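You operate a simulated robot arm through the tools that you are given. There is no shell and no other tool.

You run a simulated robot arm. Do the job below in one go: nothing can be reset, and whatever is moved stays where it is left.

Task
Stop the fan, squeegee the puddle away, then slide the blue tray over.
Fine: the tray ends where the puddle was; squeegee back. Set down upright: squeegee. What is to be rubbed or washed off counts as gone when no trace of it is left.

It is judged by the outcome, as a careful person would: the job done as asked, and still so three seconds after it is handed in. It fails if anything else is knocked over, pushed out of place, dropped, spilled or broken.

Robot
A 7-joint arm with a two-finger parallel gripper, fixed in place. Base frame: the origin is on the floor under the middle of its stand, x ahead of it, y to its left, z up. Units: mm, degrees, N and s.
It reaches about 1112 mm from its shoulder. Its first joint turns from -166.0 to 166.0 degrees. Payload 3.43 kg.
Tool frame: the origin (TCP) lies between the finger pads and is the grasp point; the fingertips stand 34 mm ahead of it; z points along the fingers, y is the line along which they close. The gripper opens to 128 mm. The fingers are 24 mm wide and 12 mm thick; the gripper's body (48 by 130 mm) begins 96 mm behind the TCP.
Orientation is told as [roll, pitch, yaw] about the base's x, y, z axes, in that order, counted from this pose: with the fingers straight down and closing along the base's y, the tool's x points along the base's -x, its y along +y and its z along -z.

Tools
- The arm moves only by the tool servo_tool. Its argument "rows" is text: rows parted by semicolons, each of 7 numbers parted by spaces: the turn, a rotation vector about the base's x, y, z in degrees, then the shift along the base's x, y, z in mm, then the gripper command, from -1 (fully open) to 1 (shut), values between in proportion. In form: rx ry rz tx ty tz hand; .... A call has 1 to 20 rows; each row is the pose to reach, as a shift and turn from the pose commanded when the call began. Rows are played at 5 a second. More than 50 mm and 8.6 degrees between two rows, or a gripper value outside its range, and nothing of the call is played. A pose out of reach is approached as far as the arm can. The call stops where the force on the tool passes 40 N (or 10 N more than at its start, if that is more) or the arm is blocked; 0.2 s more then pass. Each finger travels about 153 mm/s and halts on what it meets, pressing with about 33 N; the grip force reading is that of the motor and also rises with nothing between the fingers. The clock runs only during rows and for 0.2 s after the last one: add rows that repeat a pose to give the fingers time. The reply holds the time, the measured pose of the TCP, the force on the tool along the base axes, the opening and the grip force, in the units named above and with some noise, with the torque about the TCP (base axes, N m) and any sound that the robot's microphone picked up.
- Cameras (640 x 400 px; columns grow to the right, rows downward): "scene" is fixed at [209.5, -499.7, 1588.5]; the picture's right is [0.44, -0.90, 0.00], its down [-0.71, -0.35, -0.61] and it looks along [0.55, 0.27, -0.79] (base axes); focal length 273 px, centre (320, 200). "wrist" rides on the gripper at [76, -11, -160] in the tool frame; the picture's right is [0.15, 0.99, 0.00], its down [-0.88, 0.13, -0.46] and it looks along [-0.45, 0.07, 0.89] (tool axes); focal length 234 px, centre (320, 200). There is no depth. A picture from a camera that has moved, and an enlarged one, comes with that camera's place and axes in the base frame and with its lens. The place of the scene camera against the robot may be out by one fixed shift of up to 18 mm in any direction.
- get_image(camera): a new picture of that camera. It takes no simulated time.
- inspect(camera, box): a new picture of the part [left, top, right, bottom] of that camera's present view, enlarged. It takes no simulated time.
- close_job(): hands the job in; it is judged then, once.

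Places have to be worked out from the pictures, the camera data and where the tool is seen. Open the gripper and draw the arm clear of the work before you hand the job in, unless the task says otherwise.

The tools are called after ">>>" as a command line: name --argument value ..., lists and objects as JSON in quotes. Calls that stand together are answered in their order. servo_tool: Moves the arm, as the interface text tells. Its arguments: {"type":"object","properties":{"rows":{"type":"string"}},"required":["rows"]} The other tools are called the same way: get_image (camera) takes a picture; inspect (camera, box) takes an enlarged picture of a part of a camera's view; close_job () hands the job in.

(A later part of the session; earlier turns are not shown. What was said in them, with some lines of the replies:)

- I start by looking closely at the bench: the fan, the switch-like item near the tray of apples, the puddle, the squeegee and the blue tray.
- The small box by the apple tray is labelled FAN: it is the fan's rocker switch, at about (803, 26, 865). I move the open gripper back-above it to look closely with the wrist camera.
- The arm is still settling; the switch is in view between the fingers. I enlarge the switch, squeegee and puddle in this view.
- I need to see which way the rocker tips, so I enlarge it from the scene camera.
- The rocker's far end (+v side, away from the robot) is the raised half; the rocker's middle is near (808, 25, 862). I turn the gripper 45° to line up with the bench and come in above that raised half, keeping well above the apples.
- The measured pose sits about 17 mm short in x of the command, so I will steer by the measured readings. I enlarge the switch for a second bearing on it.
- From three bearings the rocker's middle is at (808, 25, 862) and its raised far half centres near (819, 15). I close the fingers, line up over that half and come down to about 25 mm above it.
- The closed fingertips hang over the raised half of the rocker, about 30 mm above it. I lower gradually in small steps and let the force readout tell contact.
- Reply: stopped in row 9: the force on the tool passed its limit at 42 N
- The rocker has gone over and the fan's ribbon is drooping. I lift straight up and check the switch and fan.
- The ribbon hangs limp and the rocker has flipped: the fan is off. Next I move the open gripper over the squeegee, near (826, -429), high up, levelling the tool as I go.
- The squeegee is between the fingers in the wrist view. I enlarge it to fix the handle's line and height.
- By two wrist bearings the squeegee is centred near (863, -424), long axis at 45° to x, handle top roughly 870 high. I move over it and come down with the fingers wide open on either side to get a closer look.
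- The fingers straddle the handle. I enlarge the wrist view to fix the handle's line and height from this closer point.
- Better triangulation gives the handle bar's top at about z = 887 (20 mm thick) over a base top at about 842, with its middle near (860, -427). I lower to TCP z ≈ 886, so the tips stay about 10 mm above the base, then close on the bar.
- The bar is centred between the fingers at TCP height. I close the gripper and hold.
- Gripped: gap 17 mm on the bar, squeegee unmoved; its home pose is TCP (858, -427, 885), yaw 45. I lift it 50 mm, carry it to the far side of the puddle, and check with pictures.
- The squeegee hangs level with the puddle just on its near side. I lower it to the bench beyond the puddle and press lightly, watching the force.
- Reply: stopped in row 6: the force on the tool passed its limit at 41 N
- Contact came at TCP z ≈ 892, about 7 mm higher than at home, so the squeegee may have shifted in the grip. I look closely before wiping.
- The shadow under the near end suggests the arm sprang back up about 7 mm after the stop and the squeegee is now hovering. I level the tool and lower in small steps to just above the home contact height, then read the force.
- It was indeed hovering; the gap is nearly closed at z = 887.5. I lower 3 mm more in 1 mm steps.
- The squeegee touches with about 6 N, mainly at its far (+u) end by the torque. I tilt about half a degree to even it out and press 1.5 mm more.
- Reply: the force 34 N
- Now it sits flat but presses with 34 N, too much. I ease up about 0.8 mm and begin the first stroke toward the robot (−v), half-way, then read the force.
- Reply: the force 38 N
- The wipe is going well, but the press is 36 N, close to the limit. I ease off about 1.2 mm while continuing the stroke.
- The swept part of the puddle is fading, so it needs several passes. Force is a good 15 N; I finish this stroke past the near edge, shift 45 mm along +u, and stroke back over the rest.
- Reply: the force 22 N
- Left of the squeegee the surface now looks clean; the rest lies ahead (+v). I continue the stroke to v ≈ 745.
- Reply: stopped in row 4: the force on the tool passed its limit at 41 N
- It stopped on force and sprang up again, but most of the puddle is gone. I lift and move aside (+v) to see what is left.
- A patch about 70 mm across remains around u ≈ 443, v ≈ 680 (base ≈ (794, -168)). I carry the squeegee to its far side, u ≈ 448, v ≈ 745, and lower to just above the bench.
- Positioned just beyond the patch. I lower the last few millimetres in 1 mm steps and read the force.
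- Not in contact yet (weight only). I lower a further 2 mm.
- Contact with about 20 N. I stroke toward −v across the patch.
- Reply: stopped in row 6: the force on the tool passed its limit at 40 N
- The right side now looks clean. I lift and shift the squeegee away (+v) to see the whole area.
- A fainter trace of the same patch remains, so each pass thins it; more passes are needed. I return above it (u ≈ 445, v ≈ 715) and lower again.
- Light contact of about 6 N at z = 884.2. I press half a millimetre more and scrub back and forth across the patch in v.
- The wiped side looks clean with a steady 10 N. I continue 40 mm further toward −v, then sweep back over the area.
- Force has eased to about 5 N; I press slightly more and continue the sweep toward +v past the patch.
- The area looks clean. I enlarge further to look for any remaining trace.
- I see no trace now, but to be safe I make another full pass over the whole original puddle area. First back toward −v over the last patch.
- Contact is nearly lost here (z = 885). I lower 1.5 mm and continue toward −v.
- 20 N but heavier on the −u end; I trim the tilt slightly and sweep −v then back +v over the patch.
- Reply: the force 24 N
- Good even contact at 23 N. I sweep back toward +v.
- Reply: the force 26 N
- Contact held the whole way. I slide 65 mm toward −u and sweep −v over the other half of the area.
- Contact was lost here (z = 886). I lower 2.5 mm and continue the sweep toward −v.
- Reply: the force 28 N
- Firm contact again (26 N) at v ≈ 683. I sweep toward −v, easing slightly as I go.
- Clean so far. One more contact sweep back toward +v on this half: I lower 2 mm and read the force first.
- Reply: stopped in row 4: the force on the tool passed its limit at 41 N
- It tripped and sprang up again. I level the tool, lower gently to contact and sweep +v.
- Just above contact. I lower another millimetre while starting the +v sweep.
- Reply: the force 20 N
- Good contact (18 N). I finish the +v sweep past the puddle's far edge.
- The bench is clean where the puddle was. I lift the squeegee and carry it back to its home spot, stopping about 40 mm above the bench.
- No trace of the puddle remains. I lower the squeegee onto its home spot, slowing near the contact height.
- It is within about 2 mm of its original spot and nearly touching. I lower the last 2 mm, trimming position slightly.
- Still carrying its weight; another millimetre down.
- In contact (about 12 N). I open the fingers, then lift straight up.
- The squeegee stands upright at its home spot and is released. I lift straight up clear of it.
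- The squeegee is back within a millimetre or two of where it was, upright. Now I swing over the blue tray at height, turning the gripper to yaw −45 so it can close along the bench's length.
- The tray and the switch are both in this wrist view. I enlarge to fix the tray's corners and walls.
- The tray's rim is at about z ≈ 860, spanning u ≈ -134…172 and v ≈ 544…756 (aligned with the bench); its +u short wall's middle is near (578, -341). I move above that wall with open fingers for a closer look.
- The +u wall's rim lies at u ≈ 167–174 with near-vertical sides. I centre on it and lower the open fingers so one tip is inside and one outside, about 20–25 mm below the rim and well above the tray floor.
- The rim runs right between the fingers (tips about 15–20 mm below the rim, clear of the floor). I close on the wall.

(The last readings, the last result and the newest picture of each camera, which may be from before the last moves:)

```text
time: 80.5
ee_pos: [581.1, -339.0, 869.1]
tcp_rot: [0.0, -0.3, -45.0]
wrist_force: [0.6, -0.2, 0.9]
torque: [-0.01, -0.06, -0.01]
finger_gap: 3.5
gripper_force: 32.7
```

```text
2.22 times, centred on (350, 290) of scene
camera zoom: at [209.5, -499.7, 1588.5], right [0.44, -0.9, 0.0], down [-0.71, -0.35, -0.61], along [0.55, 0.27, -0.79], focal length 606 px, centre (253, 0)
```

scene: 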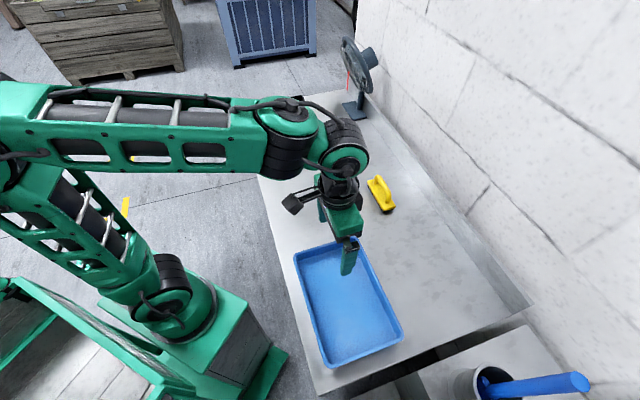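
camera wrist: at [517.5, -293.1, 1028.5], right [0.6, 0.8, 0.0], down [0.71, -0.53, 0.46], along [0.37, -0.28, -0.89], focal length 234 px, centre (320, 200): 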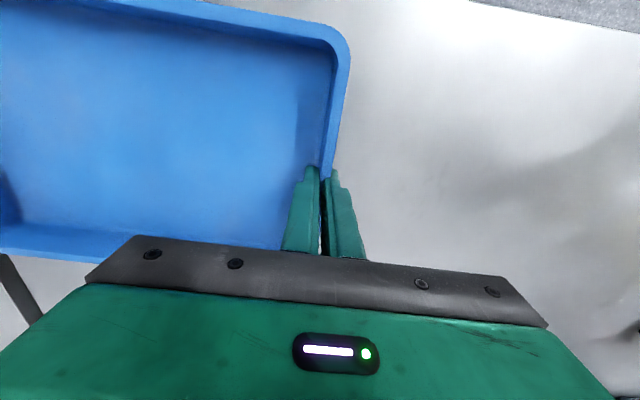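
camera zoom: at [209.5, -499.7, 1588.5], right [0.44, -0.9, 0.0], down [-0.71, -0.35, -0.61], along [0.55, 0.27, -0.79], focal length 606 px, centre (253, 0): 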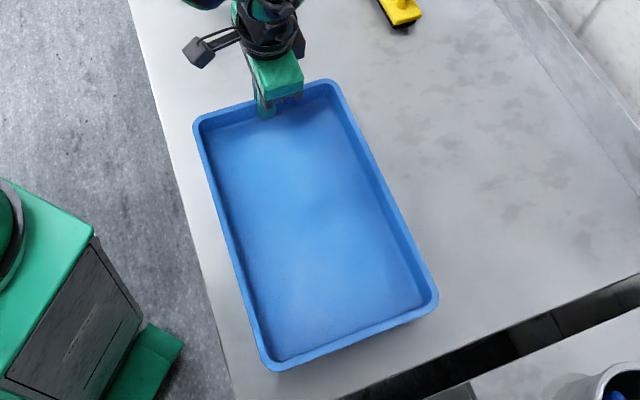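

Gripping the 3.5 mm wall firmly. I drag along +u by a first 60 mm and check force and pictures.

>>> servo_tool --rows "0 0 0 4 4 0 1; 0 0 0 11 11 0 1; 0 0 0 20 20 0 1; 0 0 0 30 30 0 1; 0 0 0 42 42 0 1; 0 0 0 42 42 0 1"

>>> get_image --camera "scene"

>>> get_image --camera "wrist"

```text
time: 81.9
ee_pos: [624.6, -298.0, 871.2]
tcp_rot: [-0.1, -0.3, -45.0]
wrist_force: [-2.9, -2.3, 9.9]
torque: [0.29, 0.34, 0.15]
finger_gap: 3.0
gripper_force: 33.1
```

```text
taken
```

scene: 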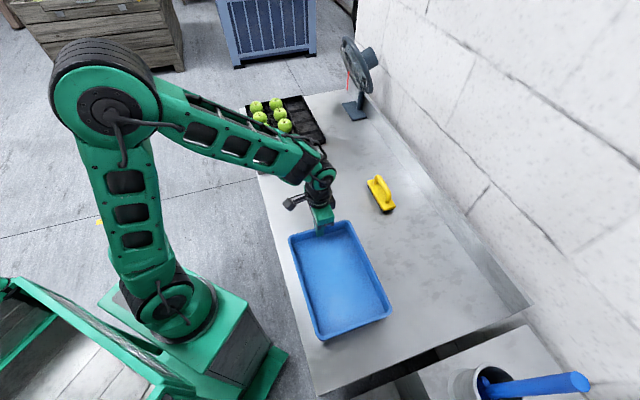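

```text
taken
camera wrist: at [560.7, -250.8, 1028.4], right [0.6, 0.8, 0.0], down [0.71, -0.53, 0.46], along [0.37, -0.28, -0.89], focal length 234 px, centre (320, 200)
```

wrist: 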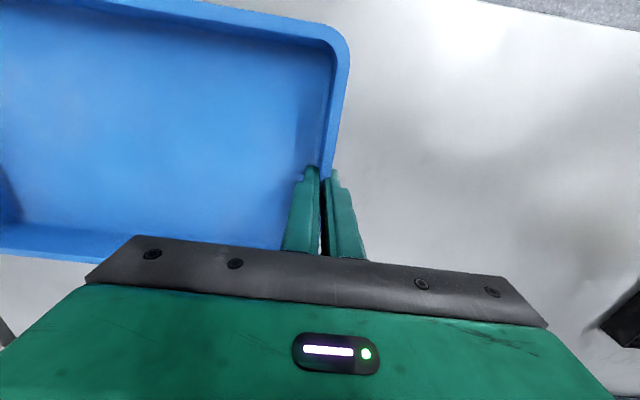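

The tray slides smoothly with low drag. I continue about 150 mm further along +u.

>>> servo_tool --rows "0 0 0 6 6 0.3 1; 0 0 0 16 16 0.5 1; 0 0 0 27 27 0.5 1; 0 0 0 38 38 0.5 1; 0 0 0 49 49 0.5 1; 0 0 0 60 60 0.5 1; 0 0 0 72 71 0.5 1; 0 0 0 83 82 0.5 1; 0 0 0 95 93 0.5 1; 0 0 0 107 105 0.5 1; 0 0 0 107 105 0.5 1"

>>> get_image --camera "scene"

>>> get_image --camera "wrist"

```text
time: 84.3
ee_pos: [729.9, -190.5, 869.6]
tcp_rot: [0.0, -0.3, -44.9]
wrist_force: [0.0, -1.3, 2.1]
torque: [0.1, 0.13, 0.09]
finger_gap: 3.6
gripper_force: 33.2
```

```text
taken
```

scene: 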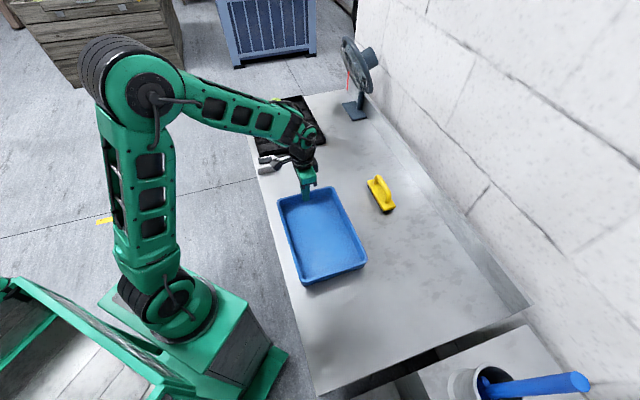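

```text
taken
camera wrist: at [666.7, -145.1, 1028.5], right [0.6, 0.8, 0.0], down [0.71, -0.53, 0.46], along [0.37, -0.28, -0.89], focal length 234 px, centre (320, 200)
```

wrist: 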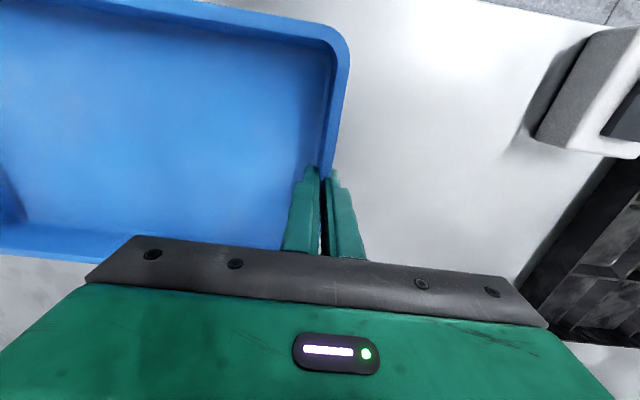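

The tray tracks straight; the switch ahead has its near face at u ≈ 560, so I will stop the tray's leading edge about 12 mm short. I continue 110 mm now.

>>> servo_tool --rows "0 0 0 6 6 0 1; 0 0 0 16 16 0 1; 0 0 0 27 26 0 1; 0 0 0 38 36 0 1; 0 0 0 49 47 0 1; 0 0 0 60 57 0 1; 0 0 0 71 68 0 1; 0 0 0 80 76 0 1; 0 0 0 80 76 0 1"

>>> get_image --camera "wrist"

>>> inspect --camera "scene" --box '[240, 120, 380, 280]'

```text
time: 86.3
ee_pos: [808.9, -117.3, 871.1]
tcp_rot: [0.0, -0.3, -45.0]
wrist_force: [1.2, -0.5, -0.1]
torque: [0.15, -0.15, 0.01]
finger_gap: 3.5
gripper_force: 33.2
```

```text
taken
camera wrist: at [746.0, -70.4, 1029.3], right [0.6, 0.8, 0.0], down [0.71, -0.53, 0.46], along [0.37, -0.28, -0.89], focal length 234 px, centre (320, 200)
```

wrist: 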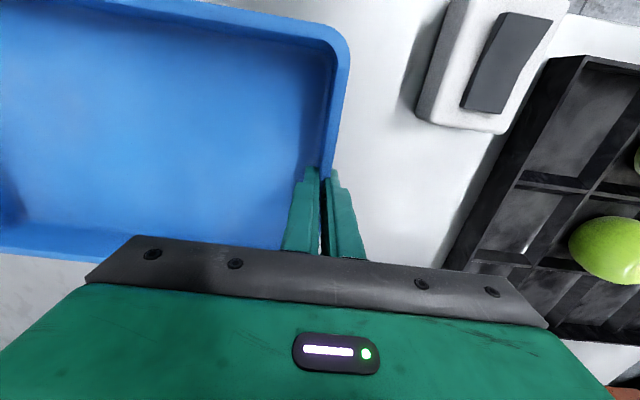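

```text
2.50 times, centred on (310, 200) of scene
camera zoom: at [209.5, -499.7, 1588.5], right [0.44, -0.9, 0.0], down [-0.71, -0.35, -0.61], along [0.55, 0.27, -0.79], focal length 682 px, centre (345, 200)
```

zoom: 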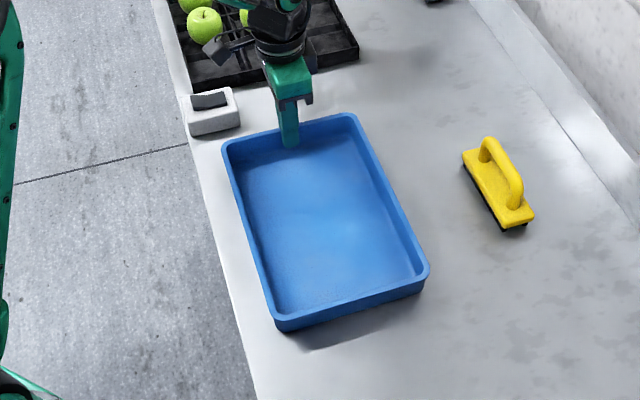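

Leading edge is at u ≈ 494, switch face at u ≈ 560. I slide the last 52 mm slowly, easing down about 1 mm so the tray rests flat.

>>> servo_tool --rows "0 0 0 5 5 0 1; 0 0 0 12 12 -0.3 1; 0 0 0 20 20 -0.5 1; 0 0 0 28 28 -0.8 1; 0 0 0 34 34 -1 1; 0 0 0 36.8 36.8 -1 1; 0 0 0 36.8 36.8 -1 1; 0 0 0 36.8 36.8 -1 1"

>>> get_image --camera "wrist"

>>> inspect --camera "scene" --box '[240, 120, 380, 280]'

```text
time: 88.1
ee_pos: [847.1, -79.1, 870.2]
tcp_rot: [0.0, -0.3, -44.9]
wrist_force: [-1.1, -0.8, 3.9]
torque: [0.0, -0.02, 0.08]
finger_gap: 3.5
gripper_force: 33.1
```

```text
taken
camera wrist: at [783.7, -33.1, 1028.5], right [0.6, 0.8, 0.0], down [0.71, -0.53, 0.46], along [0.37, -0.28, -0.89], focal length 234 px, centre (320, 200)
```

wrist: 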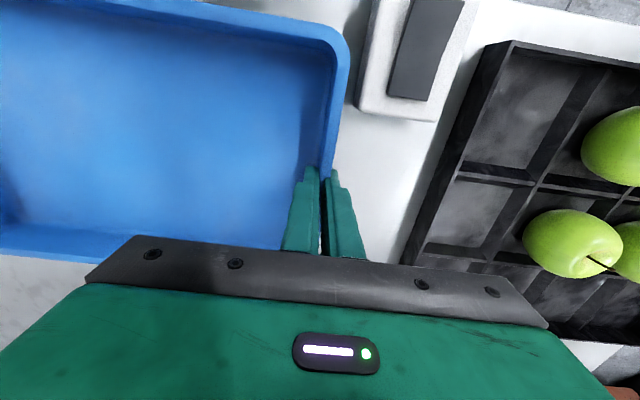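

```text
2.50 times, centred on (310, 200) of scene
camera zoom: at [209.5, -499.7, 1588.5], right [0.44, -0.9, 0.0], down [-0.71, -0.35, -0.61], along [0.55, 0.27, -0.79], focal length 682 px, centre (345, 200)
```

zoom: 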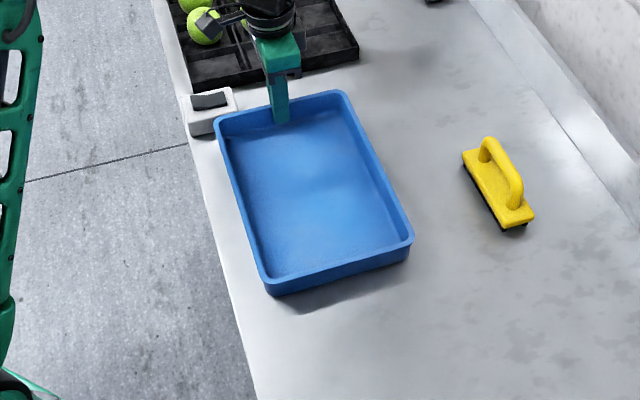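

The tray now sits centred over where the puddle was, about 12 mm short of the switch, with the squeegee undisturbed. I open the fingers part-way and lift clear.

>>> servo_tool --rows "0 0 0 0 0 0 0.8; 0 0 0 0 0 0 0.5; 0 0 0 0 0 0 0.3; 0 0 0 0 0 0 0.3; 0 0 0 0 0 15 0.3; 0 0 0 0 0 45 0.3; 0 0 0 0 0 90 0.3; 0 0 0 0 0 135 0.3; 0 0 0 0 0 180 0.3; 0 0 0 0 0 220 -0.5; 0 0 0 0 0 220 -1; 0 0 0 0 0 220 -1"

>>> get_image --camera "scene"

>>> get_image --camera "wrist"

```text
time: 90.7
ee_pos: [846.3, -78.7, 1089.1]
tcp_rot: [-0.1, -0.3, -45.0]
wrist_force: [0.7, 0.2, 0.2]
torque: [0.01, -0.02, 0.0]
finger_gap: 127.9
gripper_force: 0.0
```

```text
taken
```

scene: 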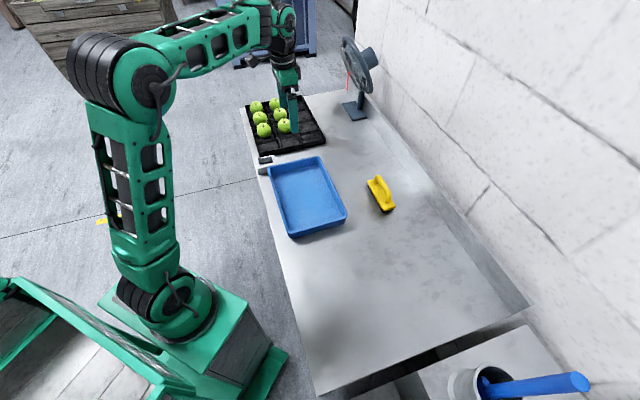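

```text
taken
camera wrist: at [784.1, -32.4, 1247.1], right [0.6, 0.8, 0.0], down [0.71, -0.53, 0.46], along [0.37, -0.28, -0.89], focal length 234 px, centre (320, 200)
```

wrist: 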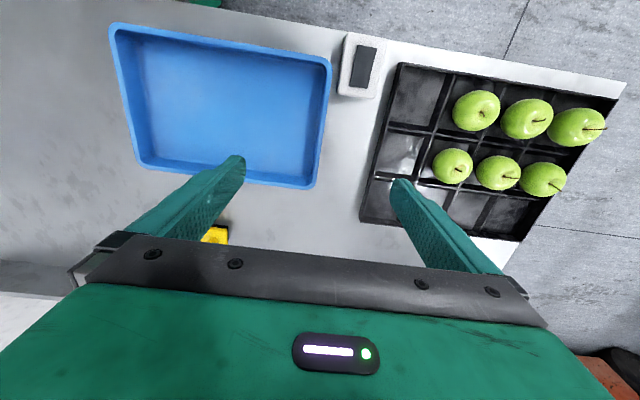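

The tray is released flat beside the switch, apples and switch undisturbed. I draw the arm back and up, away from the work.

>>> servo_tool --rows "0 0 0 -30 15 15 -1; 0 0 0 -65 30 30 -1; 0 0 0 -100 45 45 -1; 0 0 0 -135 60 60 -1; 0 0 0 -170 75 75 -1; 0 0 0 -205 90 80 -1; 0 0 0 -240 105 80 -1; 0 0 0 -250 112 80 -1; 0 0 0 -250 112 80 -1; 0 0 0 -250 112 80 -1"

>>> get_image --camera "scene"

>>> inspect --camera "scene" --box '[240, 130, 420, 260]'

>>> inspect --camera "scene" --box '[310, 20, 410, 130]'

>>> inspect --camera "scene" --box '[245, 145, 305, 190]'

```text
time: 92.9
ee_pos: [597.6, 31.9, 1171.1]
tcp_rot: [0.1, -0.2, -45.0]
wrist_force: [0.4, 0.5, 0.0]
torque: [0.0, 0.0, 0.0]
finger_gap: 128.0
gripper_force: 0.1
```

```text
taken
```

scene: 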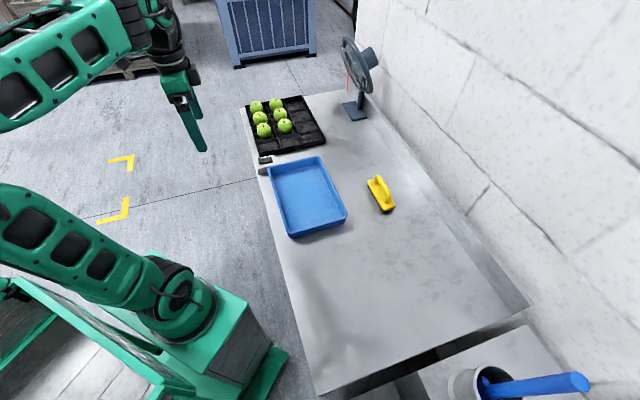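

```text
3.08 times, centred on (330, 195) of scene
camera zoom: at [209.5, -499.7, 1588.5], right [0.44, -0.9, 0.0], down [-0.71, -0.35, -0.61], along [0.55, 0.27, -0.79], focal length 839 px, centre (289, 215)
```

zoom: 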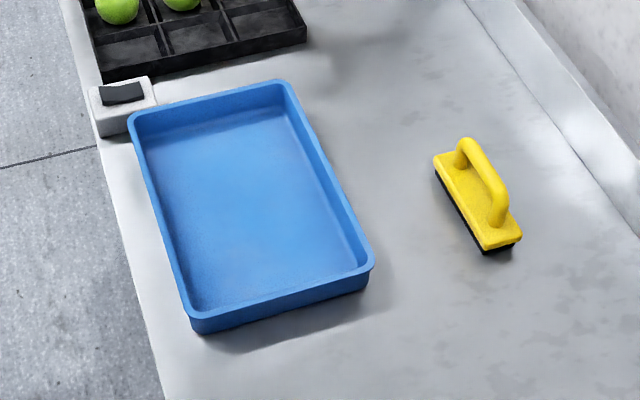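

```text
3.64 times, centred on (360, 75) of scene
camera zoom: at [209.5, -499.7, 1588.5], right [0.44, -0.9, 0.0], down [-0.71, -0.35, -0.61], along [0.55, 0.27, -0.79], focal length 992 px, centre (174, 654)
```

zoom: 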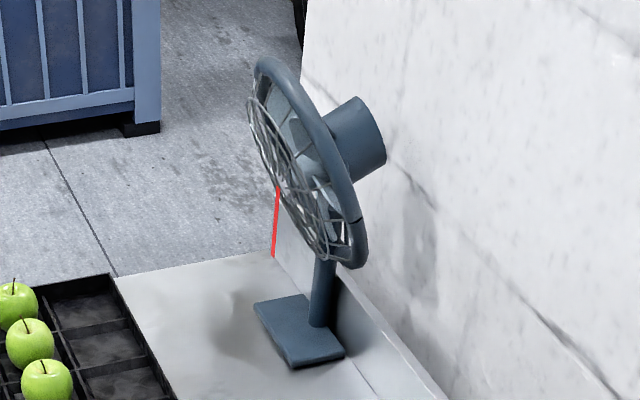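

```text
8.89 times, centred on (275, 168) of scene
camera zoom: at [209.5, -499.7, 1588.5], right [0.44, -0.9, 0.0], down [-0.71, -0.35, -0.61], along [0.55, 0.27, -0.79], focal length 2424 px, centre (720, 489)
```

zoom: 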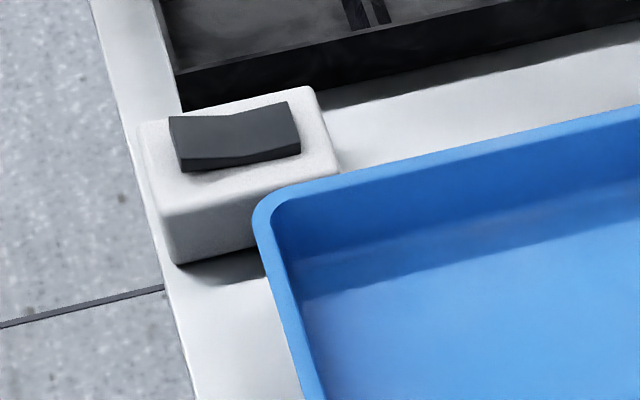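

The fan is off with its ribbon limp. The bench shows no trace of the puddle, and the squeegee stands upright at its old spot. The tray lies where the puddle was, clear of the switch, and the gripper is open and withdrawn, so I hand in the job.

>>> close_job

```text
The job is handed in.
```

I stopped the fan, wiped the puddle away and slid the blue tray to where it was. The job is handed in, but I haven't seen a verdict.

- **Fan:** I pressed its rocker switch. The rocker has flipped and the red ribbon on the fan hangs limp.
- **Puddle:** it took several passes. I saw no trace in close-up pictures, taken before the tray covered the spot.
- **Squeegee:** it stands upright, within a millimetre or two of where it started.
- **Tray:** it covers the whole puddle area. Its centre is about 8 mm short of the puddle's estimated centre, so its edge stays roughly 12 mm clear of the fan switch.

While wiping, the arm hit its force limit a few times and lifted off the bench, but nothing was knocked or moved. The apples, their tray and the switch look undisturbed. The gripper is open and the arm is drawn back.
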